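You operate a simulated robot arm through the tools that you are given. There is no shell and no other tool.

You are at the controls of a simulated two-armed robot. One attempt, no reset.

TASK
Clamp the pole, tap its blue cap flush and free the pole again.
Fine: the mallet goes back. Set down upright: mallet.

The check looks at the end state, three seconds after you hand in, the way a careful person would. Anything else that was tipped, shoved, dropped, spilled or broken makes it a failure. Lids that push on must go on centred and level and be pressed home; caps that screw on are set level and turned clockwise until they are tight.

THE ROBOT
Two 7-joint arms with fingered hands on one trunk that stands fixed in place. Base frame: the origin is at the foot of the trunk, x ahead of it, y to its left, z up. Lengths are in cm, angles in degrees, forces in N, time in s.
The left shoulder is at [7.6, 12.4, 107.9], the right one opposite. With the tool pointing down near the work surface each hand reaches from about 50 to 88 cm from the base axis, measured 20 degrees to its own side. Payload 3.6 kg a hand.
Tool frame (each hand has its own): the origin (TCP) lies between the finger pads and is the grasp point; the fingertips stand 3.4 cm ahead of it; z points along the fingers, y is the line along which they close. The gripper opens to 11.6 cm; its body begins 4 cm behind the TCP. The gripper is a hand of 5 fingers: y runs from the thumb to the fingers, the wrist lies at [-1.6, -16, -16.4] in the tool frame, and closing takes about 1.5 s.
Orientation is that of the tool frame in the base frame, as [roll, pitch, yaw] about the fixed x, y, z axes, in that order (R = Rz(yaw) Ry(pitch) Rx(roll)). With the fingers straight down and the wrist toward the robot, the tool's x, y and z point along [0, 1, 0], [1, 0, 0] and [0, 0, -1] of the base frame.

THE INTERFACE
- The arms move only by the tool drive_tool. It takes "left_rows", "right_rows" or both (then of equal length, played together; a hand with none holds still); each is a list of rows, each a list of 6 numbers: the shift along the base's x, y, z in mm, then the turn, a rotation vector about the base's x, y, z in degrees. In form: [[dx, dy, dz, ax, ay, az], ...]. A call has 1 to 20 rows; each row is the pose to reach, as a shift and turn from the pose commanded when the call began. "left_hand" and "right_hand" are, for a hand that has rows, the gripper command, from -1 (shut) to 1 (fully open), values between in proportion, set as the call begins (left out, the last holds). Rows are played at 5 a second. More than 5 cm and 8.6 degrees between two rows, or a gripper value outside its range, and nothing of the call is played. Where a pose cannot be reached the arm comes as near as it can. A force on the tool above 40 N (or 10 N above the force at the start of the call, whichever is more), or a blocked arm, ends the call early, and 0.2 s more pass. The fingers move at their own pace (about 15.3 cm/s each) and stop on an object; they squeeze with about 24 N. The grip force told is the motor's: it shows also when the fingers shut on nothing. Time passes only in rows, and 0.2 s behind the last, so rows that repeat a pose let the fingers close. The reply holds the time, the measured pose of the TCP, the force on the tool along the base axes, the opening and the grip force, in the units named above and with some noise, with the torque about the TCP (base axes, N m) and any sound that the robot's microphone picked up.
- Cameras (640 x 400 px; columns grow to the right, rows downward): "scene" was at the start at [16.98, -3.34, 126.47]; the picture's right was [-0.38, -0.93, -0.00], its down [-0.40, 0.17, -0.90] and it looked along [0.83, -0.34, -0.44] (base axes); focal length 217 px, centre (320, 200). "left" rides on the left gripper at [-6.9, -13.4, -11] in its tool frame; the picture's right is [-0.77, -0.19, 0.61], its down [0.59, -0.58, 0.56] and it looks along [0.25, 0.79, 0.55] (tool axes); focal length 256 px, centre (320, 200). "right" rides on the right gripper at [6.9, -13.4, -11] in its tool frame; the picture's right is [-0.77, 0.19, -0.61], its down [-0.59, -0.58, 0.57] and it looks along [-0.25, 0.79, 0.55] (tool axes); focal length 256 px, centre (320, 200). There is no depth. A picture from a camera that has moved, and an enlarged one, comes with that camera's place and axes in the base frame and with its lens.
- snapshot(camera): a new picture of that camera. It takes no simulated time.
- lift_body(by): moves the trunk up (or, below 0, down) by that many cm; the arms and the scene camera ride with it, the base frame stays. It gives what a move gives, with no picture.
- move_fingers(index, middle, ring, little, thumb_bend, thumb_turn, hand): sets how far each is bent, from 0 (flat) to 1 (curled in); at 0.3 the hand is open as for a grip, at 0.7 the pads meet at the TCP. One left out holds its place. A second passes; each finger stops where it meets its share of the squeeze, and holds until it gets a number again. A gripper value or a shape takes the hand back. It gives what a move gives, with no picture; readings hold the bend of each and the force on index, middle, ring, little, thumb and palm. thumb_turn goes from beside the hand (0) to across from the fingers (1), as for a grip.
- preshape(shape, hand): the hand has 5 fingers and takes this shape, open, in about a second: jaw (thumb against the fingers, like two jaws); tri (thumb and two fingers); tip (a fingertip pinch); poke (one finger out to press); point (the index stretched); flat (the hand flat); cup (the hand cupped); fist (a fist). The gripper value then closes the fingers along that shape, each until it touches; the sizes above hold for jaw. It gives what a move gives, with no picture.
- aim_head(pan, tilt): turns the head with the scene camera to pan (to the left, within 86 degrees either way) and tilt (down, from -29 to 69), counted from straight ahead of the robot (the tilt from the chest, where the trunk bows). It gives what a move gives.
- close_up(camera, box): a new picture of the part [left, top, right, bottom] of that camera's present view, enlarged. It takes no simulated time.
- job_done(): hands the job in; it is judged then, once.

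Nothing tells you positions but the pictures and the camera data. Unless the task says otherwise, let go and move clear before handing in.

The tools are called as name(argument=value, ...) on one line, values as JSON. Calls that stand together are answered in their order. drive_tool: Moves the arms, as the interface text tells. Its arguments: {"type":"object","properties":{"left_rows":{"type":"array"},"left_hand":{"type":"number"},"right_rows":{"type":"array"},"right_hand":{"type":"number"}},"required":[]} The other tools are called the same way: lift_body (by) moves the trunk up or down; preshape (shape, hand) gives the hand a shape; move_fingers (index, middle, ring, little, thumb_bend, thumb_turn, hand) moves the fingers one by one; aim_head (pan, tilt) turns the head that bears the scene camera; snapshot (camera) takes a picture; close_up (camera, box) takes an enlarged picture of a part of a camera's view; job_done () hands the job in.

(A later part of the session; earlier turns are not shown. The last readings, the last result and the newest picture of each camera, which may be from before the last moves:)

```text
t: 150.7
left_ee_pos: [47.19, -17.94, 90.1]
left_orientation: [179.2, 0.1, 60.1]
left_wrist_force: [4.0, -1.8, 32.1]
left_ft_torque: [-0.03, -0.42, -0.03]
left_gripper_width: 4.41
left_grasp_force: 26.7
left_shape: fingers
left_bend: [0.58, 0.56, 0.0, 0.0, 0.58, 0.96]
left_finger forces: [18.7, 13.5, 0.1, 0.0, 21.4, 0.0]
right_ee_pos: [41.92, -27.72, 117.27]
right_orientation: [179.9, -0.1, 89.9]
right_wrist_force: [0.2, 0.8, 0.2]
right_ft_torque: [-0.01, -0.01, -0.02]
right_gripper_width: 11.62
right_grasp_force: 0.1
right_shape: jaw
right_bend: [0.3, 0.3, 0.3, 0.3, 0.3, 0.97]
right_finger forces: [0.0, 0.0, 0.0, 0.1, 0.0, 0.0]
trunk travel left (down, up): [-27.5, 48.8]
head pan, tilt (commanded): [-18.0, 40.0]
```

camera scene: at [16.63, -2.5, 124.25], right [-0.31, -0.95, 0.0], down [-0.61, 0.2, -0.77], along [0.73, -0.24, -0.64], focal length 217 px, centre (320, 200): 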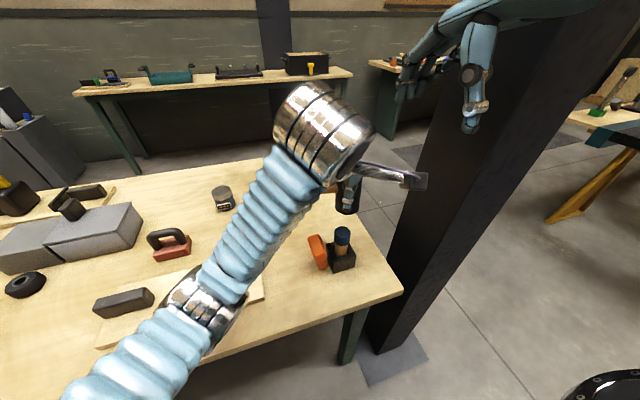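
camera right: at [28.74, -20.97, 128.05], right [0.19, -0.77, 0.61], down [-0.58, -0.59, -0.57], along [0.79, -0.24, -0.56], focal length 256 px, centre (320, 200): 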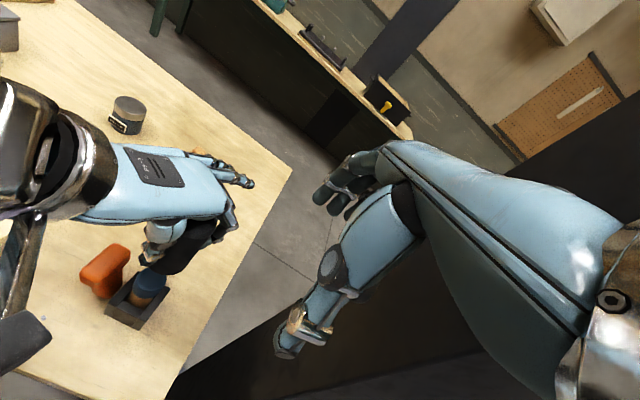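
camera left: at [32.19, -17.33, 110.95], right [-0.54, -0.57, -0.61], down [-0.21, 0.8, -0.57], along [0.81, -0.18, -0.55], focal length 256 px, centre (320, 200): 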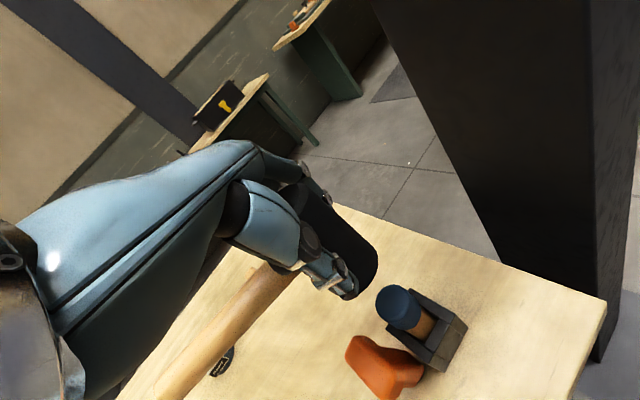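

drive_tool(left_rows=[[0, 0, 40, 0, 0, 0], [0, 0, 80, 0, 0, 0], [0, 40, 100, 0, 0, 0], [0, 80, 110, 0, 0, 0], [0, 80, 110, 0, 0, 0]])

close_up(camera="scene", box=[310, 215, 370, 280])

close_up(camera="right", box=[90, 240, 190, 335])

close_up(camera="left", box=[240, 170, 460, 390])

```text
t: 151.9
left_ee_pos: [47.36, -9.99, 100.56]
left_orientation: [-179.9, -0.1, 60.0]
left_wrist_force: [0.0, -0.6, -3.4]
left_ft_torque: [-0.07, -0.03, -0.01]
left_gripper_width: 4.41
left_grasp_force: 22.2
left_shape: fingers
left_bend: [0.56, 0.57, 0.0, 0.0, 0.58, 0.96]
left_finger forces: [12.0, 10.9, 0.1, 0.1, 21.1, 0.0]
right_ee_pos: [42.2, -27.95, 116.96]
right_orientation: [-179.9, -0.2, 90.0]
right_wrist_force: [-0.2, 0.6, 0.2]
right_ft_torque: [0.03, 0.0, -0.03]
right_gripper_width: 11.58
right_grasp_force: 0.1
right_shape: jaw
right_bend: [0.3, 0.3, 0.3, 0.3, 0.3, 0.97]
right_finger forces: [0.1, 0.0, 0.0, 0.1, 0.1, 0.1]
trunk travel left (down, up): [-27.5, 48.8]
head pan, tilt (commanded): [-18.0, 40.0]
```

```text
6.15 times, centred on (340, 248) of scene
camera zoom: at [16.63, -2.59, 124.24], right [-0.31, -0.95, 0.0], down [-0.61, 0.2, -0.77], along [0.73, -0.24, -0.64], focal length 1333 px, centre (197, -92)
```

zoom: 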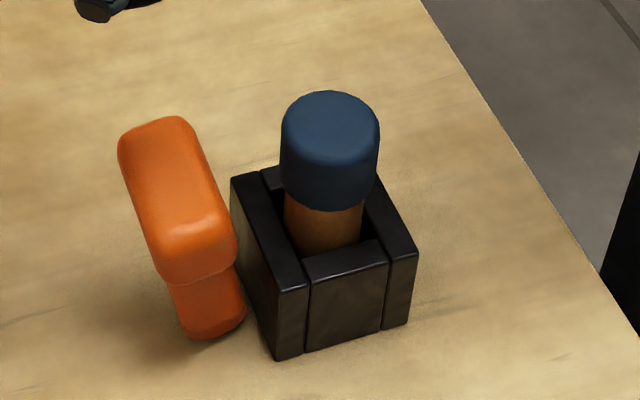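

```text
4.21 times, centred on (140, 288) of right
camera zoom: at [28.73, -21.08, 128.03], right [0.19, -0.77, 0.61], down [-0.58, -0.59, -0.57], along [0.79, -0.25, -0.56], focal length 1078 px, centre (1078, -168)
```

zoom: 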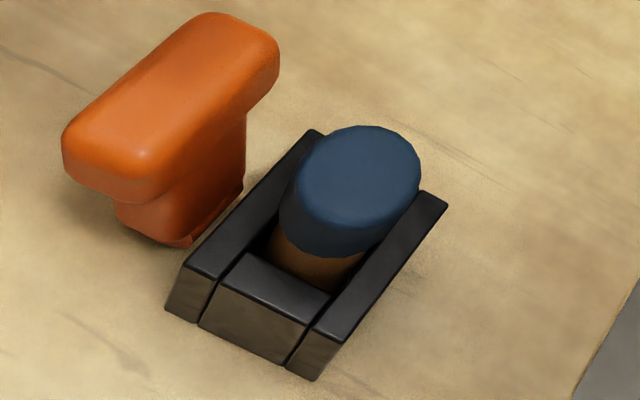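

```text
1.82 times, centred on (350, 280) of left
camera zoom: at [32.48, -9.14, 111.55], right [-0.55, -0.57, -0.61], down [-0.21, 0.8, -0.56], along [0.81, -0.18, -0.55], focal length 465 px, centre (266, 54)
```

zoom: 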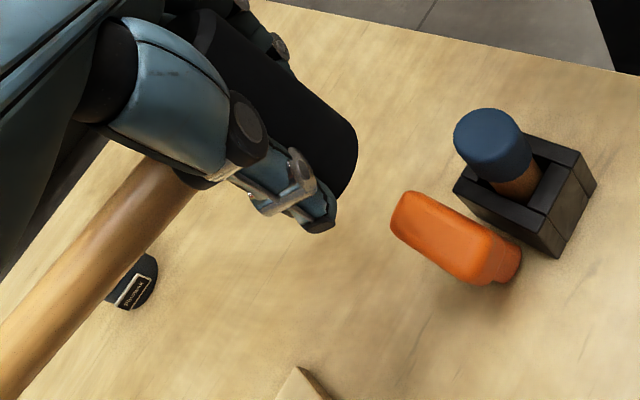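

The cap hasn't moved between the last two looks, so it seems seated; the remaining travel was the head sliding up in my grip. A couple more taps to confirm.

drive_tool(left_rows=[[0, -40, 0, 0, 0, 0], [0, -80, 0, 0, 0, 0], [0, -80, -40, 0, 0, 0], [0, -80, -65, 0, 0, 0], [0, -80, -65, 0, 0, 0], [0, -80, -114, 0, 0, 0], [0, -80, -70, 0, 0, 0], [0, -80, -70, 0, 0, 0], [0, -80, -118, 0, 0, 0]])

```text
t: 153.9
left_ee_pos: [47.12, -17.72, 89.69]
left_orientation: [178.5, 0.3, 60.1]
left_wrist_force: [1.0, -0.8, 43.6]
left_ft_torque: [-1.53, -0.23, -0.37]
left_gripper_width: 4.45
left_grasp_force: 32.9
left_shape: fingers
left_bend: [0.58, 0.56, 0.0, 0.0, 0.58, 0.96]
left_finger forces: [28.3, 12.3, 0.0, 0.1, 24.9, 0.0]
right_ee_pos: [41.81, -27.62, 117.45]
right_orientation: [179.8, -0.1, 90.1]
right_wrist_force: [0.3, 0.7, 0.9]
right_ft_torque: [0.0, -0.02, -0.01]
right_gripper_width: 11.62
right_grasp_force: 0.1
right_shape: jaw
right_bend: [0.3, 0.3, 0.3, 0.3, 0.3, 0.97]
right_finger forces: [0.0, 0.1, 0.0, 0.0, 0.0, 0.1]
trunk travel left (down, up): [-27.5, 48.8]
head pan, tilt (commanded): [-18.0, 40.0]
```

drive_tool(left_rows=[[0, 0, 40, 0, 0, 0], [0, 0, 80, 0, 0, 0], [0, 40, 105, 0, 0, 0], [0, 80, 118, 0, 0, 0], [0, 80, 118, 0, 0, 0]])

close_up(camera="scene", box=[310, 215, 370, 280])

close_up(camera="right", box=[90, 240, 190, 335])

snapshot(camera="left")

snapshot(camera="right")

```text
t: 155.1
left_ee_pos: [47.35, -9.75, 100.49]
left_orientation: [-179.9, 0.0, 60.0]
left_wrist_force: [0.2, -0.3, -4.4]
left_ft_torque: [-0.08, 0.05, 0.03]
left_gripper_width: 4.41
left_grasp_force: 23.4
left_shape: fingers
left_bend: [0.57, 0.57, 0.0, 0.0, 0.58, 0.96]
left_finger forces: [13.8, 10.5, 0.0, 0.1, 23.1, 0.0]
right_ee_pos: [42.19, -27.95, 116.98]
right_orientation: [-179.9, -0.2, 89.9]
right_wrist_force: [0.6, 0.0, -0.5]
right_ft_torque: [0.02, -0.02, -0.02]
right_gripper_width: 11.61
right_grasp_force: 0.0
right_shape: jaw
right_bend: [0.3, 0.3, 0.3, 0.3, 0.3, 0.97]
right_finger forces: [0.1, 0.0, 0.0, 0.0, 0.0, 0.0]
trunk travel left (down, up): [-27.5, 48.8]
head pan, tilt (commanded): [-18.0, 40.0]
```

```text
6.15 times, centred on (340, 248) of scene
camera zoom: at [16.63, -2.6, 124.24], right [-0.31, -0.95, 0.0], down [-0.61, 0.2, -0.77], along [0.73, -0.24, -0.64], focal length 1333 px, centre (197, -92)
```

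zoom: 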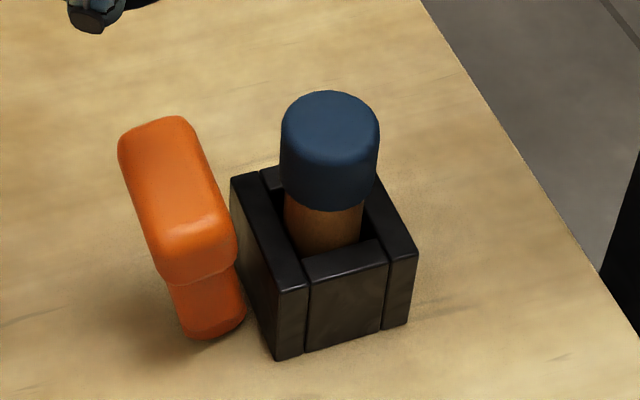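

```text
4.21 times, centred on (140, 288) of right
camera zoom: at [28.73, -21.09, 128.03], right [0.19, -0.77, 0.61], down [-0.58, -0.59, -0.57], along [0.79, -0.25, -0.56], focal length 1078 px, centre (1078, -168)
```

zoom: 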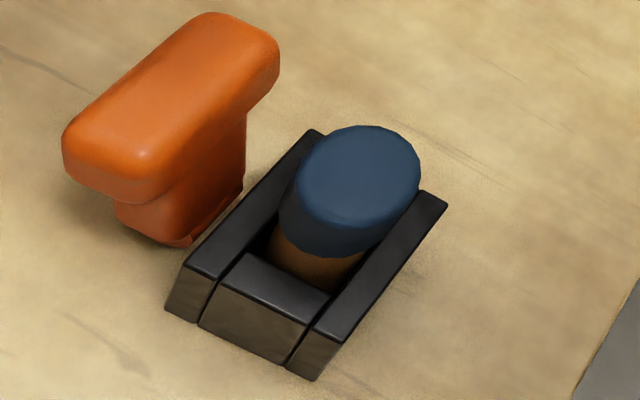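

```text
taken
camera left: at [32.32, -8.93, 111.37], right [-0.55, -0.57, -0.61], down [-0.21, 0.8, -0.56], along [0.81, -0.18, -0.55], focal length 256 px, centre (320, 200)
```

left: 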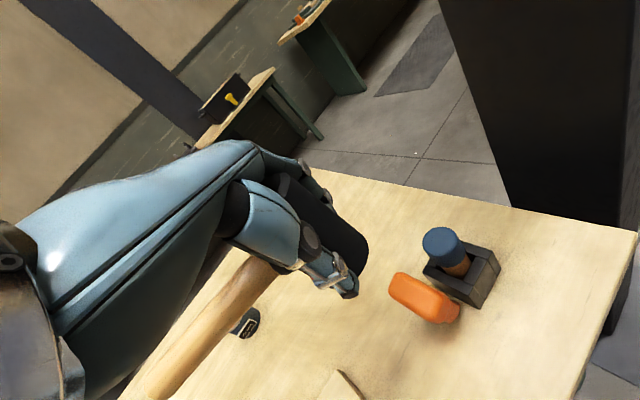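

```text
taken
camera right: at [28.73, -21.09, 128.03], right [0.19, -0.77, 0.61], down [-0.58, -0.59, -0.57], along [0.79, -0.25, -0.56], focal length 256 px, centre (320, 200)
```

right: 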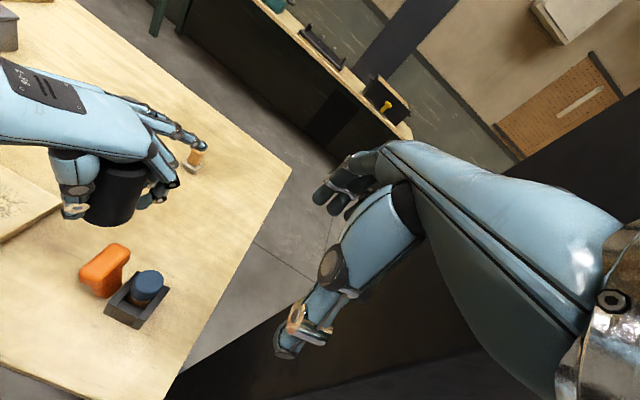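

No further movement even at ~47 N, so the cap is home and level. Now returning the mallet: original head spot ≈[64.4,-22.6] with the handle toward [62.7,-6.9]. I'll raise both hands, then lower the trunk 10 cm, which brings the left shoulder closer for the reach.

drive_tool(left_rows=[[10, 10, 25, 0, 0, 0], [25, 20, 50, 0, 0, 0], [40, 30, 75, 0, 0, 0], [55, 40, 95, 0, 0, 0], [70, 40, 110, 0, 0, 0]], right_rows=[[0, 0, 20, 0, 0, 0], [0, 0, 40, 0, 0, 0], [0, 0, 60, 0, 0, 0], [0, 0, 80, 0, 0, 0], [0, 0, 90, 0, 0, 0]])

```text
t: 156.3
left_ee_pos: [54.3, -5.99, 111.36]
left_orientation: [180.0, 0.0, 60.0]
left_wrist_force: [0.5, -0.9, -4.1]
left_ft_torque: [-0.07, 0.01, -0.03]
left_gripper_width: 4.42
left_grasp_force: 23.1
left_shape: fingers
left_bend: [0.57, 0.57, 0.0, 0.0, 0.58, 0.96]
left_finger forces: [13.5, 10.5, 0.1, 0.0, 22.5, 0.0]
right_ee_pos: [42.36, -27.73, 126.27]
right_orientation: [180.0, -0.2, 90.1]
right_wrist_force: [0.6, 0.1, 0.5]
right_ft_torque: [-0.01, -0.01, -0.02]
right_gripper_width: 11.6
right_grasp_force: 0.1
right_shape: jaw
right_bend: [0.3, 0.3, 0.3, 0.3, 0.3, 0.97]
right_finger forces: [0.1, 0.1, 0.2, 0.0, 0.0, 0.1]
trunk travel left (down, up): [-27.5, 48.8]
head pan, tilt (commanded): [-18.0, 40.0]
```

lift_body(by=-10)

close_up(camera="scene", box=[160, 60, 400, 240])

close_up(camera="right", box=[0, 60, 240, 240])

```text
t: 157.6
left_ee_pos: [54.19, -5.67, 101.53]
left_orientation: [179.9, -0.1, 60.0]
left_wrist_force: [-0.3, 0.3, -3.9]
left_ft_torque: [-0.05, 0.0, 0.04]
left_gripper_width: 4.41
left_grasp_force: 23.5
left_shape: fingers
left_bend: [0.57, 0.57, 0.0, 0.0, 0.58, 0.96]
left_finger forces: [13.5, 10.4, 0.1, 0.0, 22.4, 0.0]
right_ee_pos: [42.23, -27.75, 116.21]
right_orientation: [179.9, -0.2, 90.1]
right_wrist_force: [0.1, 0.1, 0.6]
right_ft_torque: [-0.03, -0.03, -0.02]
right_gripper_width: 11.58
right_grasp_force: 0.1
right_shape: jaw
right_bend: [0.3, 0.3, 0.3, 0.3, 0.3, 0.97]
right_finger forces: [0.1, 0.0, 0.0, 0.1, 0.0, 0.0]
trunk travel left (down, up): [-17.5, 58.8]
head pan, tilt (commanded): [-18.0, 40.0]
```

```text
2.22 times, centred on (280, 150) of scene
camera zoom: at [21.38, -2.49, 113.83], right [-0.31, -0.95, 0.0], down [-0.61, 0.2, -0.77], along [0.73, -0.24, -0.64], focal length 481 px, centre (409, 311)
```

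zoom: 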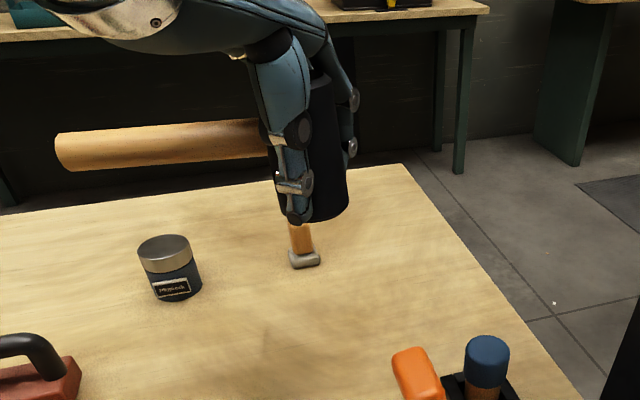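

```text
2.22 times, centred on (120, 150) of right
camera zoom: at [28.72, -20.9, 127.17], right [0.19, -0.77, 0.61], down [-0.58, -0.59, -0.57], along [0.8, -0.24, -0.55], focal length 569 px, centre (764, 311)
```

zoom: 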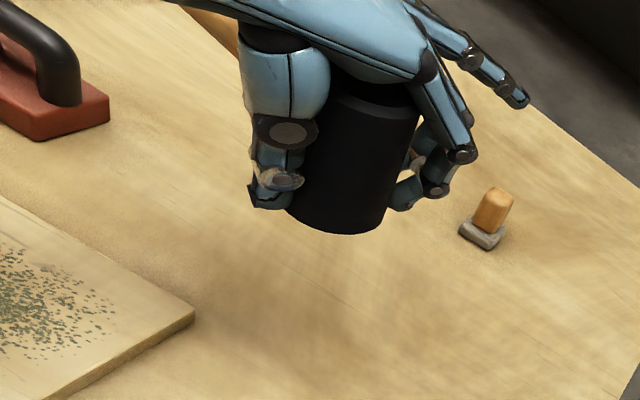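

I want to measure how upright the mallet is in the hand now, before setting it down.

close_up(camera="scene", box=[255, 80, 305, 150])

close_up(camera="right", box=[80, 70, 190, 180])

close_up(camera="scene", box=[170, 80, 310, 160])

```text
5.71 times, centred on (280, 115) of scene
camera zoom: at [21.38, -2.49, 113.83], right [-0.31, -0.95, 0.0], down [-0.61, 0.2, -0.77], along [0.73, -0.24, -0.64], focal length 1238 px, centre (549, 686)
```

zoom: 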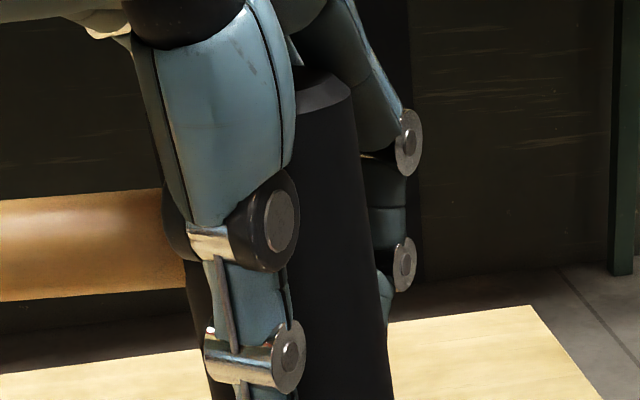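

```text
3.64 times, centred on (135, 125) of right
camera zoom: at [28.72, -20.9, 127.17], right [0.19, -0.77, 0.61], down [-0.58, -0.59, -0.57], along [0.8, -0.24, -0.55], focal length 931 px, centre (993, 473)
```

zoom: 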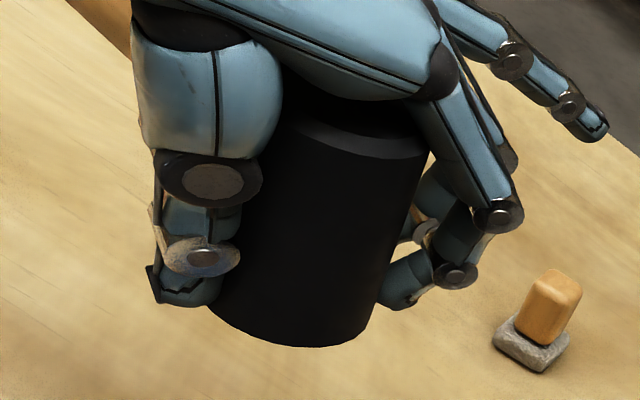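

```text
4.57 times, centred on (240, 120) of scene
camera zoom: at [21.38, -2.49, 113.83], right [-0.31, -0.95, 0.0], down [-0.61, 0.2, -0.77], along [0.73, -0.24, -0.64], focal length 990 px, centre (686, 566)
```

zoom: 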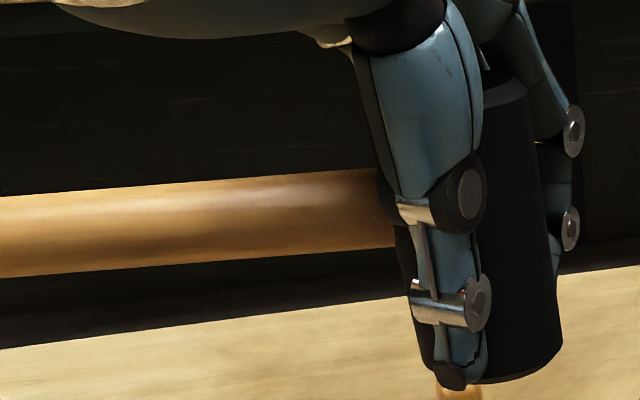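

From the edges, the mallet leans about 2–3° toward its handle; I'll correct that while carrying it to a point above its original place, restoring the handle's original direction too.

drive_tool(left_rows=[[17, -28, -5, 0.46, -0.21, 3.7], [34, -56, -10, 0.92, -0.42, 7.3], [51, -84, -15, 1.38, -0.63, 11], [68, -112, -20, 1.85, -0.84, 14.7], [86, -140, -25, 2.3, -1.05, 18.3], [103, -166, -30, 2.77, -1.26, 22], [103, -166, -30, 2.77, -1.26, 22]])

snapshot(camera="scene")

snapshot(camera="right")

```text
t: 159.2
left_ee_pos: [64.5, -22.37, 98.63]
left_orientation: [179.7, -3.1, 82.3]
left_wrist_force: [0.1, 1.0, -4.5]
left_ft_torque: [-0.05, 0.02, 0.02]
left_gripper_width: 4.4
left_grasp_force: 22.9
left_shape: fingers
left_bend: [0.57, 0.57, 0.0, 0.0, 0.58, 0.96]
left_finger forces: [13.2, 10.3, 0.0, 0.1, 21.7, 0.1]
right_ee_pos: [42.4, -27.69, 116.17]
right_orientation: [-179.8, -0.3, 90.1]
right_wrist_force: [-0.3, 0.3, -0.6]
right_ft_torque: [-0.01, 0.01, -0.01]
right_gripper_width: 11.6
right_grasp_force: 0.0
right_shape: jaw
right_bend: [0.3, 0.3, 0.3, 0.3, 0.3, 0.97]
right_finger forces: [0.1, 0.0, 0.0, 0.0, 0.1, 0.1]
trunk travel left (down, up): [-17.5, 58.8]
head pan, tilt (commanded): [-18.0, 40.0]
```

```text
taken
camera scene: at [21.46, -2.5, 113.8], right [-0.31, -0.95, 0.0], down [-0.61, 0.2, -0.77], along [0.73, -0.24, -0.64], focal length 217 px, centre (320, 200)
```

scene: 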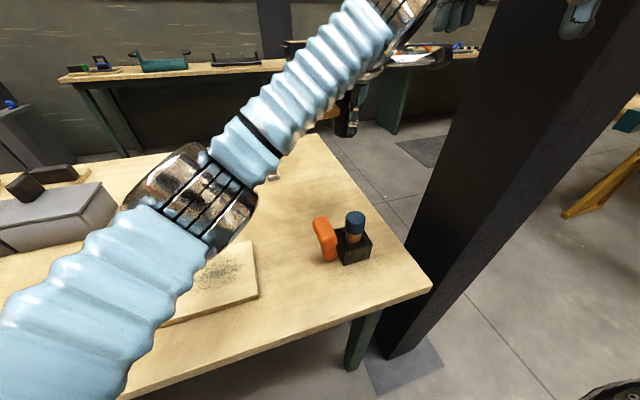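

```text
taken
camera right: at [28.85, -20.9, 127.11], right [0.19, -0.77, 0.61], down [-0.58, -0.59, -0.57], along [0.79, -0.24, -0.56], focal length 256 px, centre (320, 200)
```

right: 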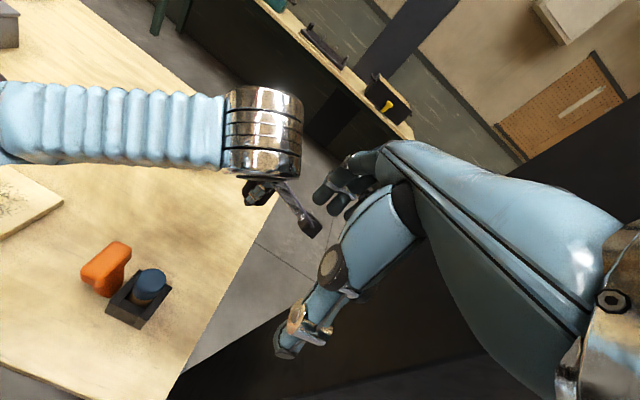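

Reach is exact here. Lowering toward the table in stages.

drive_tool(left_rows=[[0, 0, -35, 0, 0, 0], [0, 0, -70, 0, 0, 0], [0, 0, -105, 0, 0, 0], [0, 0, -135, 0, 0, 0], [0, 0, -155, 0, 0, 0], [0, 0, -155, 0, 0, 0]])

snapshot(camera="left")

snapshot(camera="right")

snapshot(camera="scene")

```text
t: 160.6
left_ee_pos: [64.59, -22.28, 82.72]
left_orientation: [179.7, -3.1, 82.1]
left_wrist_force: [-0.7, 0.3, -3.9]
left_ft_torque: [-0.02, 0.0, 0.04]
left_gripper_width: 4.39
left_grasp_force: 22.5
left_shape: fingers
left_bend: [0.57, 0.57, 0.0, 0.0, 0.58, 0.96]
left_finger forces: [12.9, 10.2, 0.1, 0.0, 21.4, 0.0]
right_ee_pos: [42.28, -27.64, 116.09]
right_orientation: [-179.9, -0.2, 90.0]
right_wrist_force: [-0.4, 0.1, 0.0]
right_ft_torque: [0.02, -0.01, 0.02]
right_gripper_width: 11.59
right_grasp_force: 0.1
right_shape: jaw
right_bend: [0.3, 0.3, 0.3, 0.3, 0.3, 0.97]
right_finger forces: [0.0, 0.0, 0.0, 0.0, 0.1, 0.1]
trunk travel left (down, up): [-17.5, 58.8]
head pan, tilt (commanded): [-18.0, 40.0]
```

```text
taken
camera left: at [50.23, -27.81, 93.25], right [-0.28, -0.7, -0.65], down [-0.48, 0.69, -0.54], along [0.83, 0.16, -0.54], focal length 256 px, centre (320, 200)
```

left: 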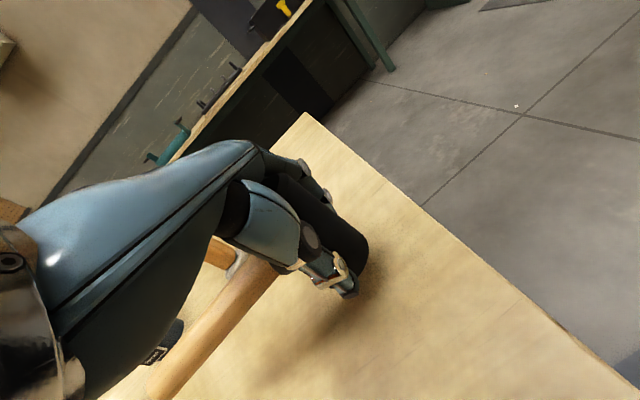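

```text
taken
camera right: at [28.84, -20.96, 127.11], right [0.19, -0.77, 0.61], down [-0.58, -0.59, -0.57], along [0.79, -0.24, -0.56], focal length 256 px, centre (320, 200)
```

right: 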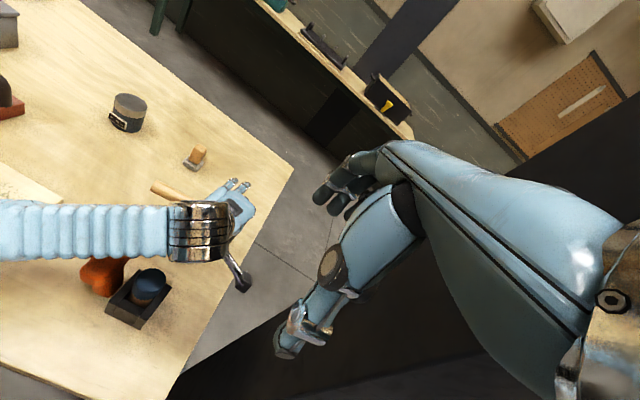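

```text
taken
camera scene: at [21.46, -2.56, 113.8], right [-0.31, -0.95, 0.0], down [-0.61, 0.2, -0.77], along [0.73, -0.24, -0.64], focal length 217 px, centre (320, 200)
```

scene: 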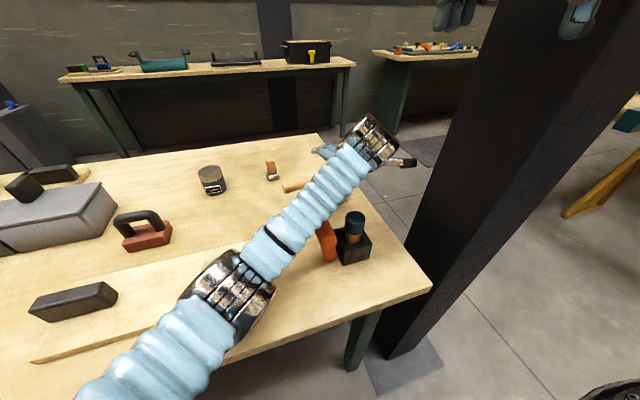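

Clear of everything. Lowering the last centimetres with force checks.

drive_tool(left_rows=[[0, 0, -10, 0, 0, 0], [0, 0, -20, 0, 0, 0], [0, 0, -27, 0, 0, 0], [0, 0, -27, 0, 0, 0]])

```text
t: 161.6
left_ee_pos: [64.68, -22.28, 80.1]
left_orientation: [179.7, -3.1, 82.1]
left_wrist_force: [-0.3, -0.2, -4.5]
left_ft_torque: [-0.08, 0.01, 0.02]
left_gripper_width: 4.42
left_grasp_force: 22.3
left_shape: fingers
left_bend: [0.57, 0.57, 0.0, 0.0, 0.58, 0.96]
left_finger forces: [12.8, 10.2, 0.0, 0.1, 21.3, 0.0]
right_ee_pos: [42.32, -27.72, 116.07]
right_orientation: [-180.0, -0.2, 90.0]
right_wrist_force: [-0.1, -0.4, 1.1]
right_ft_torque: [0.02, 0.05, 0.03]
right_gripper_width: 11.6
right_grasp_force: 0.1
right_shape: jaw
right_bend: [0.3, 0.3, 0.3, 0.3, 0.3, 0.97]
right_finger forces: [0.0, 0.0, 0.0, 0.0, 0.1, 0.0]
trunk travel left (down, up): [-17.5, 58.8]
head pan, tilt (commanded): [-18.0, 40.0]
```

close_up(camera="left", box=[130, 160, 410, 400])

close_up(camera="right", box=[130, 150, 280, 300])

drive_tool(left_rows=[[0, 0, -2, 0, 0, 0], [0, 0, -4, 0, 0, 0], [0, 0, -5, 0, 0, 0], [0, 0, -5, 0, 0, 0]])

```text
1.67 times, centred on (270, 280) of left
camera zoom: at [50.34, -27.78, 90.61], right [-0.28, -0.7, -0.65], down [-0.48, 0.69, -0.54], along [0.83, 0.16, -0.54], focal length 427 px, centre (403, 67)
```

zoom: 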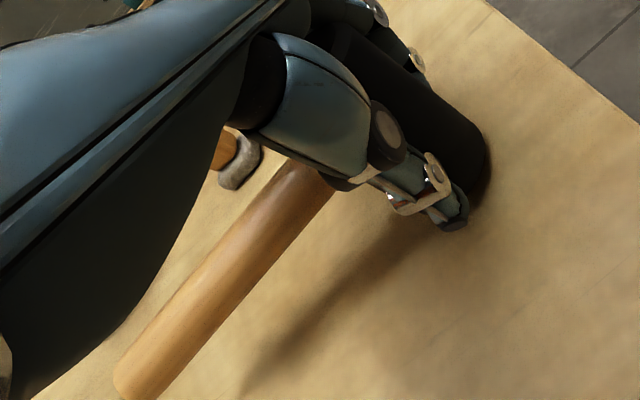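

```text
2.67 times, centred on (205, 225) of right
camera zoom: at [28.84, -20.96, 127.1], right [0.19, -0.77, 0.61], down [-0.58, -0.59, -0.57], along [0.79, -0.24, -0.56], focal length 683 px, centre (627, 133)
```

zoom: 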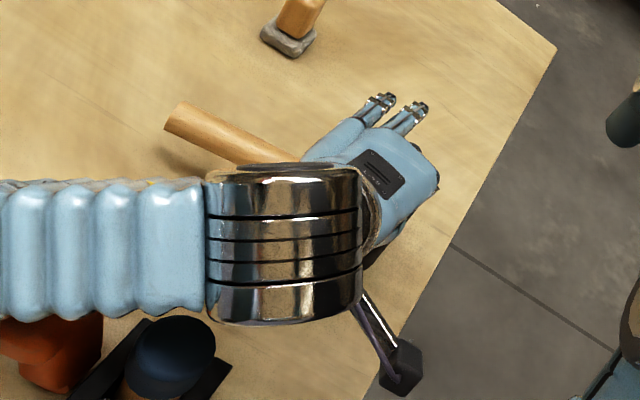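

```text
t: 162.6
left_ee_pos: [64.63, -22.21, 79.92]
left_orientation: [179.7, -3.1, 82.2]
left_wrist_force: [-0.3, -0.2, -3.0]
left_ft_torque: [-0.07, -0.01, 0.0]
left_gripper_width: 4.44
left_grasp_force: 22.3
left_shape: fingers
left_bend: [0.57, 0.57, 0.0, 0.0, 0.58, 0.96]
left_finger forces: [12.7, 10.2, 0.0, 0.1, 21.4, 0.1]
right_ee_pos: [42.36, -27.72, 116.14]
right_orientation: [-179.9, -0.2, 90.0]
right_wrist_force: [-0.6, 0.0, -0.9]
right_ft_torque: [0.0, -0.03, -0.01]
right_gripper_width: 11.61
right_grasp_force: 0.0
right_shape: jaw
right_bend: [0.3, 0.3, 0.3, 0.3, 0.3, 0.97]
right_finger forces: [0.1, 0.0, 0.0, 0.1, 0.1, 0.2]
trunk travel left (down, up): [-17.5, 58.8]
head pan, tilt (commanded): [-18.0, 40.0]
```

drive_tool(left_rows=[[0, 0, -1, 0, 0, 0], [0, 0, -2, 0, 0, 0], [0, 0, -3, 0, 0, 0], [0, 0, -3, 0, 0, 0]])

```text
t: 163.6
left_ee_pos: [64.58, -22.47, 79.58]
left_orientation: [179.4, -3.0, 82.2]
left_wrist_force: [1.1, 0.9, 8.9]
left_ft_torque: [0.02, -0.27, 0.01]
left_gripper_width: 4.4
left_grasp_force: 23.3
left_shape: fingers
left_bend: [0.57, 0.57, 0.0, 0.0, 0.58, 0.96]
left_finger forces: [14.3, 11.5, 0.0, 0.0, 21.4, 0.0]
right_ee_pos: [42.25, -27.72, 116.27]
right_orientation: [-180.0, -0.3, 90.0]
right_wrist_force: [0.4, 0.0, 0.4]
right_ft_torque: [0.01, -0.03, 0.01]
right_gripper_width: 11.58
right_grasp_force: 0.1
right_shape: jaw
right_bend: [0.3, 0.3, 0.3, 0.3, 0.3, 0.97]
right_finger forces: [0.0, 0.0, 0.0, 0.1, 0.0, 0.0]
trunk travel left (down, up): [-17.5, 58.8]
head pan, tilt (commanded): [-18.0, 40.0]
```

Contact, but the +x rim touches first (torque), so the head leans slightly toward +x. I'll lift a hair, correct 2.5° about y, and touch down again.

drive_tool(left_rows=[[0, 0, 5, 0, 0, 0], [0, 0, 5, 0, -1.3, 0], [0, 0, 5, 0, -2.5, 0], [0, 0, 2, 0, -2.5, 0], [0, 0, 0, 0, -2.5, 0], [0, 0, 0, 0, -2.5, 0]])

```text
t: 165.0
left_ee_pos: [64.53, -22.4, 79.58]
left_orientation: [177.0, -3.3, 82.3]
left_wrist_force: [0.6, -1.2, 7.3]
left_ft_torque: [0.05, -0.04, 0.01]
left_gripper_width: 4.38
left_grasp_force: 23.4
left_shape: fingers
left_bend: [0.57, 0.57, 0.0, 0.0, 0.58, 0.96]
left_finger forces: [14.8, 10.6, 0.0, 0.0, 22.1, 0.0]
right_ee_pos: [42.33, -27.66, 116.24]
right_orientation: [180.0, -0.2, 90.0]
right_wrist_force: [-0.5, -0.2, 0.5]
right_ft_torque: [0.0, 0.0, -0.02]
right_gripper_width: 11.6
right_grasp_force: 0.1
right_shape: jaw
right_bend: [0.3, 0.3, 0.3, 0.3, 0.3, 0.97]
right_finger forces: [0.1, 0.1, 0.1, 0.1, 0.0, 0.0]
trunk travel left (down, up): [-17.5, 58.8]
head pan, tilt (commanded): [-18.0, 40.0]
```

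x is now balanced; the contact is biased ~1 cm toward the handle side. A further 1.5° correction about x.

drive_tool(left_rows=[[0, 0, 4, 0, 0, 0], [0, 0, 4, 0.8, 0, 0], [0, 0, 4, 1.5, 0, 0], [0, 0, 2, 1.5, 0, 0], [0, 0, 0, 1.5, 0, 0], [0, 0, 0, 1.5, 0, 0]])

```text
t: 166.4
left_ee_pos: [64.67, -22.32, 79.54]
left_orientation: [177.4, -5.0, 82.4]
left_wrist_force: [2.0, 1.2, 3.7]
left_ft_torque: [-0.06, -0.17, 0.03]
left_gripper_width: 4.42
left_grasp_force: 22.7
left_shape: fingers
left_bend: [0.57, 0.57, 0.0, 0.0, 0.58, 0.96]
left_finger forces: [14.2, 11.3, 0.0, 0.1, 20.5, 0.1]
right_ee_pos: [42.29, -27.59, 116.1]
right_orientation: [-179.9, -0.3, 90.1]
right_wrist_force: [0.3, 0.2, 0.1]
right_ft_torque: [0.02, -0.01, 0.02]
right_gripper_width: 11.59
right_grasp_force: 0.0
right_shape: jaw
right_bend: [0.3, 0.3, 0.3, 0.3, 0.3, 0.97]
right_finger forces: [0.0, 0.0, 0.0, 0.1, 0.1, 0.0]
trunk travel left (down, up): [-17.5, 58.8]
head pan, tilt (commanded): [-18.0, 40.0]
```

drive_tool(left_rows=[[0, 0, -1, 0, -0.8, 0], [0, 0, -2, 0, -1.2, 0], [0, 0, -3, 0, -1.2, 0], [0, 0, -3, 0, -1.2, 0]])

```text
t: 167.4
left_ee_pos: [64.35, -22.21, 79.56]
left_orientation: [175.7, -5.0, 82.3]
left_wrist_force: [6.4, -1.5, 22.3]
left_ft_torque: [-0.11, 0.15, 0.0]
left_gripper_width: 4.4
left_grasp_force: 26.1
left_shape: fingers
left_bend: [0.57, 0.57, 0.0, 0.0, 0.58, 0.96]
left_finger forces: [19.6, 12.2, 0.0, 0.1, 21.3, 0.1]
right_ee_pos: [42.1, -27.69, 116.19]
right_orientation: [-180.0, -0.1, 90.1]
right_wrist_force: [0.3, -0.4, -0.2]
right_ft_torque: [0.03, 0.01, -0.02]
right_gripper_width: 11.61
right_grasp_force: 0.0
right_shape: jaw
right_bend: [0.3, 0.3, 0.3, 0.3, 0.3, 0.97]
right_finger forces: [0.1, 0.0, 0.0, 0.0, 0.1, 0.0]
trunk travel left (down, up): [-17.5, 58.8]
head pan, tilt (commanded): [-18.0, 40.0]
```

The head now sits flat (load centre well inside its base). I'll ease the pressing force, then release by opening the fingers just a few millimetres first, so they still fence the head in.

drive_tool(left_rows=[[0, 0, 1, 0, 0, 0], [0, 0, 2, 0, 0, 0], [0, 0, 2, 0, 0, 0]])

```text
t: 168.2
left_ee_pos: [64.47, -22.16, 79.57]
left_orientation: [176.0, -5.0, 82.4]
left_wrist_force: [7.4, -1.4, 23.0]
left_ft_torque: [-0.14, 0.09, 0.02]
left_gripper_width: 4.4
left_grasp_force: 27.2
left_shape: fingers
left_bend: [0.57, 0.57, 0.0, 0.0, 0.58, 0.96]
left_finger forces: [20.4, 12.3, 0.1, 0.0, 20.6, 0.1]
right_ee_pos: [42.22, -27.64, 116.15]
right_orientation: [180.0, -0.1, 90.1]
right_wrist_force: [0.7, -0.4, 0.6]
right_ft_torque: [0.0, -0.02, -0.02]
right_gripper_width: 11.6
right_grasp_force: 0.2
right_shape: jaw
right_bend: [0.3, 0.3, 0.3, 0.3, 0.3, 0.97]
right_finger forces: [0.0, 0.1, 0.0, 0.0, 0.1, 0.1]
trunk travel left (down, up): [-17.5, 58.8]
head pan, tilt (commanded): [-18.0, 40.0]
```

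drive_tool(left_rows=[[0, 0, 1, 0, 0, 0], [0, 0, 2, 0, 0, 0], [0, 0, 3, 0, 0, 0], [0, 0, 3, 0, 0, 0]])

```text
t: 169.2
left_ee_pos: [64.41, -22.34, 79.66]
left_orientation: [176.3, -5.2, 82.3]
left_wrist_force: [3.5, -1.0, 8.9]
left_ft_torque: [-0.09, 0.08, -0.01]
left_gripper_width: 4.43
left_grasp_force: 24.2
left_shape: fingers
left_bend: [0.57, 0.57, 0.0, 0.0, 0.58, 0.96]
left_finger forces: [15.6, 11.4, 0.0, 0.1, 21.7, 0.0]
right_ee_pos: [42.34, -27.66, 116.05]
right_orientation: [-180.0, -0.2, 90.0]
right_wrist_force: [0.2, -0.7, 0.3]
right_ft_torque: [-0.02, 0.04, 0.0]
right_gripper_width: 11.59
right_grasp_force: 0.0
right_shape: jaw
right_bend: [0.3, 0.3, 0.3, 0.3, 0.3, 0.97]
right_finger forces: [0.0, 0.0, 0.0, 0.1, 0.1, 0.0]
trunk travel left (down, up): [-17.5, 58.8]
head pan, tilt (commanded): [-18.0, 40.0]
```

drive_tool(left_rows=[[0, 0, 1, 0, 0.4, 0], [0, 0, 1, 0, 0.7, 0], [0, 0, 1, 0, 0.7, 0]])

```text
t: 170.0
left_ee_pos: [64.56, -22.14, 79.69]
left_orientation: [177.1, -5.1, 82.4]
left_wrist_force: [-2.3, -1.3, -2.4]
left_ft_torque: [-0.09, 0.02, 0.01]
left_gripper_width: 4.38
left_grasp_force: 22.7
left_shape: fingers
left_bend: [0.57, 0.57, 0.0, 0.0, 0.58, 0.96]
left_finger forces: [13.2, 10.4, 0.0, 0.1, 22.4, 0.0]
right_ee_pos: [42.37, -27.79, 116.08]
right_orientation: [-179.8, -0.2, 90.0]
right_wrist_force: [0.3, -0.2, -0.1]
right_ft_torque: [0.02, -0.03, -0.03]
right_gripper_width: 11.62
right_grasp_force: 0.1
right_shape: jaw
right_bend: [0.3, 0.3, 0.3, 0.3, 0.3, 0.97]
right_finger forces: [0.0, 0.0, 0.0, 0.0, 0.1, 0.1]
trunk travel left (down, up): [-17.5, 58.8]
head pan, tilt (commanded): [-18.0, 40.0]
```

drive_tool(left_rows=[[0, 0, -1, 0, 0, 0], [0, 0, -1, 0, 0, 0]])

move_fingers(hand="left", index=0.55, middle=0.55, thumb_bend=0.56)

close_up(camera="left", box=[130, 160, 410, 400])

close_up(camera="right", box=[130, 150, 280, 300])

```text
t: 170.6
left_ee_pos: [64.92, -21.9, 79.66]
left_orientation: [176.9, -5.2, 82.8]
left_wrist_force: [-0.5, 0.0, -2.1]
left_ft_torque: [-0.08, 0.0, 0.01]
left_gripper_width: 4.41
left_grasp_force: 22.6
left_shape: fingers
left_bend: [0.57, 0.57, 0.0, 0.0, 0.58, 0.96]
left_finger forces: [12.9, 10.4, 0.0, 0.0, 22.1, 0.1]
right_ee_pos: [42.31, -27.75, 116.09]
right_orientation: [-179.9, -0.2, 90.0]
right_wrist_force: [0.0, -0.8, 0.1]
right_ft_torque: [-0.01, -0.03, 0.03]
right_gripper_width: 11.6
right_grasp_force: 0.0
right_shape: jaw
right_bend: [0.3, 0.3, 0.3, 0.3, 0.3, 0.97]
right_finger forces: [0.1, 0.1, 0.1, 0.0, 0.0, 0.1]
trunk travel left (down, up): [-17.5, 58.8]
head pan, tilt (commanded): [-18.0, 40.0]
```

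```text
t: 171.6
left_ee_pos: [64.79, -21.94, 79.63]
left_orientation: [176.7, -5.2, 82.7]
left_wrist_force: [0.8, -0.5, 0.3]
left_ft_torque: [0.0, 0.0, 0.04]
left_gripper_width: 4.72
left_grasp_force: 2.6
left_shape: fingers
left_bend: [0.54, 0.55, 0.0, 0.0, 0.55, 0.97]
left_finger forces: [2.3, 1.0, 0.0, 0.1, 2.7, 0.0]
right_ee_pos: [42.28, -27.67, 116.12]
right_orientation: [180.0, -0.2, 90.0]
right_wrist_force: [0.9, 0.0, -0.9]
right_ft_torque: [-0.02, -0.01, 0.02]
right_gripper_width: 11.6
right_grasp_force: 0.0
right_shape: jaw
right_bend: [0.3, 0.3, 0.3, 0.3, 0.3, 0.97]
right_finger forces: [0.0, 0.0, 0.0, 0.0, 0.1, 0.0]
trunk travel left (down, up): [-17.5, 58.8]
head pan, tilt (commanded): [-18.0, 40.0]
```

```text
1.67 times, centred on (270, 280) of left
camera zoom: at [50.0, -27.83, 89.16], right [-0.24, -0.68, -0.69], down [-0.46, 0.71, -0.54], along [0.86, 0.18, -0.48], focal length 427 px, centre (403, 67)
```

zoom: 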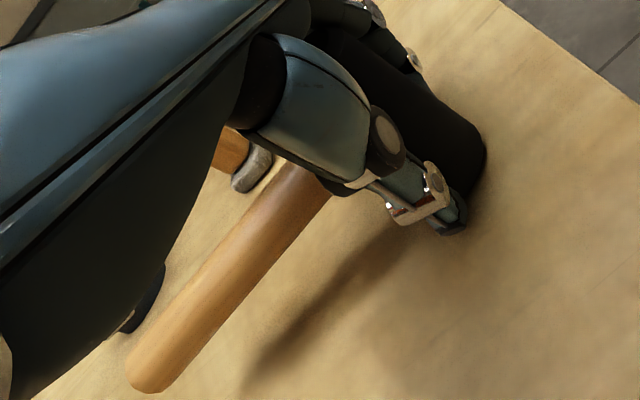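

```text
2.67 times, centred on (205, 225) of right
camera zoom: at [28.81, -20.95, 127.11], right [0.19, -0.77, 0.61], down [-0.58, -0.59, -0.57], along [0.79, -0.24, -0.56], focal length 683 px, centre (627, 133)
```

zoom: 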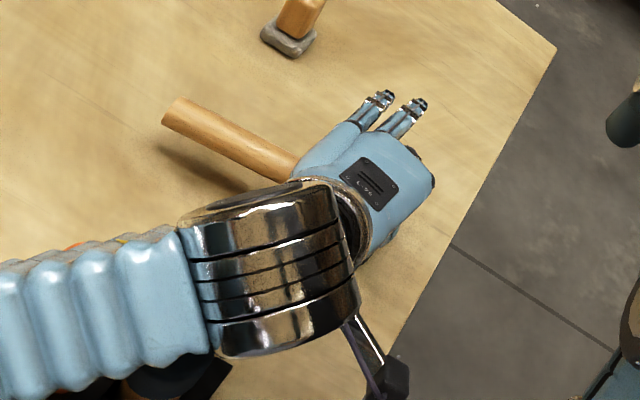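

The grip is down to ~2 N and the mallet stays level. I'll check that the forearm isn't near the vise or lever, then open a little more.

snapshot(camera="scene")

move_fingers(hand="left", index=0.53, middle=0.53, thumb_bend=0.54)

close_up(camera="left", box=[130, 160, 410, 400])

close_up(camera="right", box=[130, 150, 280, 300])

```text
taken
camera scene: at [21.43, -2.55, 113.81], right [-0.31, -0.95, 0.0], down [-0.61, 0.2, -0.77], along [0.73, -0.24, -0.64], focal length 217 px, centre (320, 200)
```

scene: 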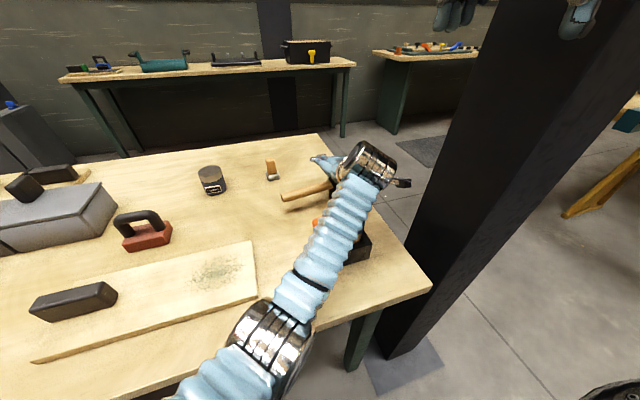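

```text
t: 172.6
left_ee_pos: [64.75, -21.88, 79.61]
left_orientation: [176.8, -5.2, 82.6]
left_wrist_force: [-0.5, -0.9, 0.5]
left_ft_torque: [-0.01, 0.0, 0.01]
left_gripper_width: 4.96
left_grasp_force: 0.9
left_shape: fingers
left_bend: [0.53, 0.53, 0.0, 0.0, 0.54, 0.97]
left_finger forces: [1.1, 0.0, 0.1, 0.1, 0.4, 0.0]
right_ee_pos: [42.24, -27.83, 116.13]
right_orientation: [-179.9, -0.2, 90.1]
right_wrist_force: [0.1, 0.2, 0.7]
right_ft_torque: [0.0, -0.01, 0.01]
right_gripper_width: 11.57
right_grasp_force: 0.0
right_shape: jaw
right_bend: [0.3, 0.3, 0.3, 0.3, 0.3, 0.97]
right_finger forces: [0.0, 0.0, 0.1, 0.0, 0.0, 0.0]
trunk travel left (down, up): [-17.5, 58.8]
head pan, tilt (commanded): [-18.0, 40.0]
```

```text
1.67 times, centred on (270, 280) of left
camera zoom: at [49.98, -27.84, 89.14], right [-0.24, -0.68, -0.69], down [-0.46, 0.71, -0.54], along [0.86, 0.18, -0.48], focal length 427 px, centre (403, 67)
```

zoom: 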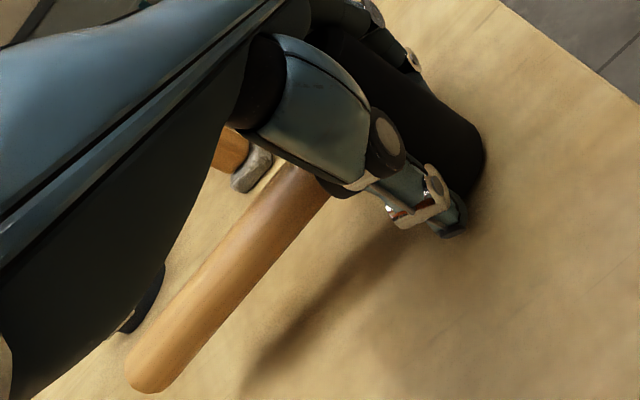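

```text
2.67 times, centred on (205, 225) of right
camera zoom: at [28.79, -20.96, 127.12], right [0.19, -0.77, 0.61], down [-0.58, -0.59, -0.57], along [0.79, -0.24, -0.56], focal length 683 px, centre (627, 133)
```

zoom: 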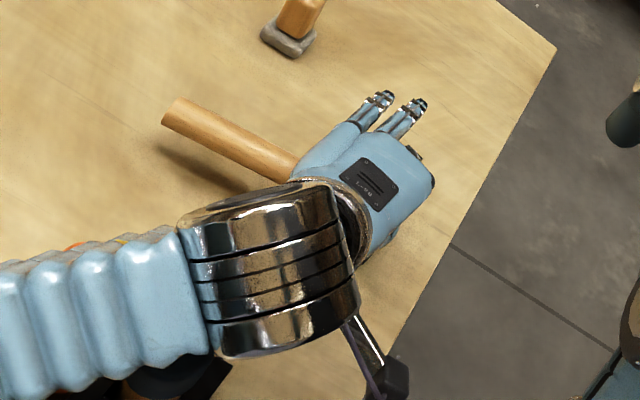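

The mallet is standing by itself now (finger forces ≈0). Opening further in steps.

move_fingers(hand="left", index=0.48, middle=0.48, thumb_bend=0.5)

close_up(camera="left", box=[130, 160, 410, 400])

close_up(camera="right", box=[130, 150, 280, 300])

```text
t: 173.6
left_ee_pos: [64.74, -21.94, 79.64]
left_orientation: [176.8, -5.2, 82.5]
left_wrist_force: [-0.1, -1.3, -0.3]
left_ft_torque: [0.05, -0.01, 0.04]
left_gripper_width: 6.17
left_grasp_force: 0.1
left_shape: fingers
left_bend: [0.48, 0.48, 0.0, 0.0, 0.5, 0.97]
left_finger forces: [0.1, 0.1, 0.1, 0.1, 0.0, 0.1]
right_ee_pos: [42.34, -27.77, 116.05]
right_orientation: [-179.9, -0.2, 90.0]
right_wrist_force: [0.4, 0.4, 0.3]
right_ft_torque: [0.0, -0.04, -0.03]
right_gripper_width: 11.59
right_grasp_force: 0.0
right_shape: jaw
right_bend: [0.3, 0.3, 0.3, 0.3, 0.3, 0.97]
right_finger forces: [0.0, 0.1, 0.0, 0.0, 0.1, 0.1]
trunk travel left (down, up): [-17.5, 58.8]
head pan, tilt (commanded): [-18.0, 40.0]
```

```text
1.67 times, centred on (270, 280) of left
camera zoom: at [49.99, -27.82, 89.13], right [-0.24, -0.68, -0.69], down [-0.46, 0.71, -0.54], along [0.86, 0.18, -0.48], focal length 427 px, centre (403, 67)
```

zoom: 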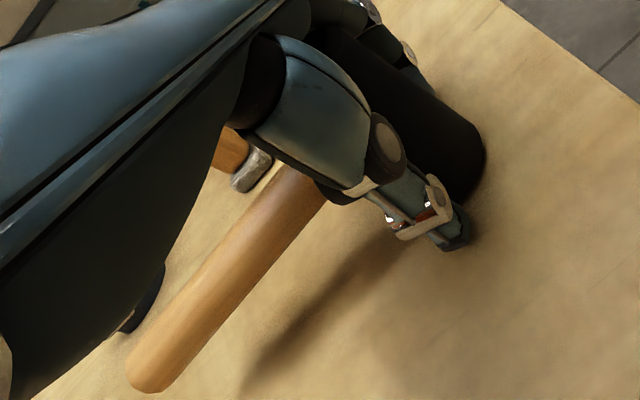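

```text
2.67 times, centred on (205, 225) of right
camera zoom: at [28.8, -20.95, 127.12], right [0.19, -0.77, 0.61], down [-0.58, -0.59, -0.57], along [0.79, -0.24, -0.56], focal length 683 px, centre (627, 133)
```

zoom: 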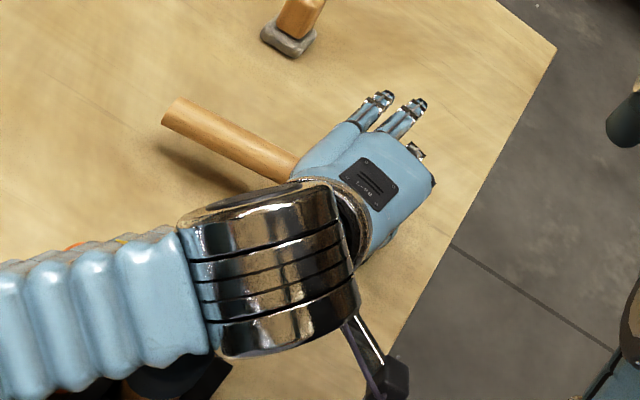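

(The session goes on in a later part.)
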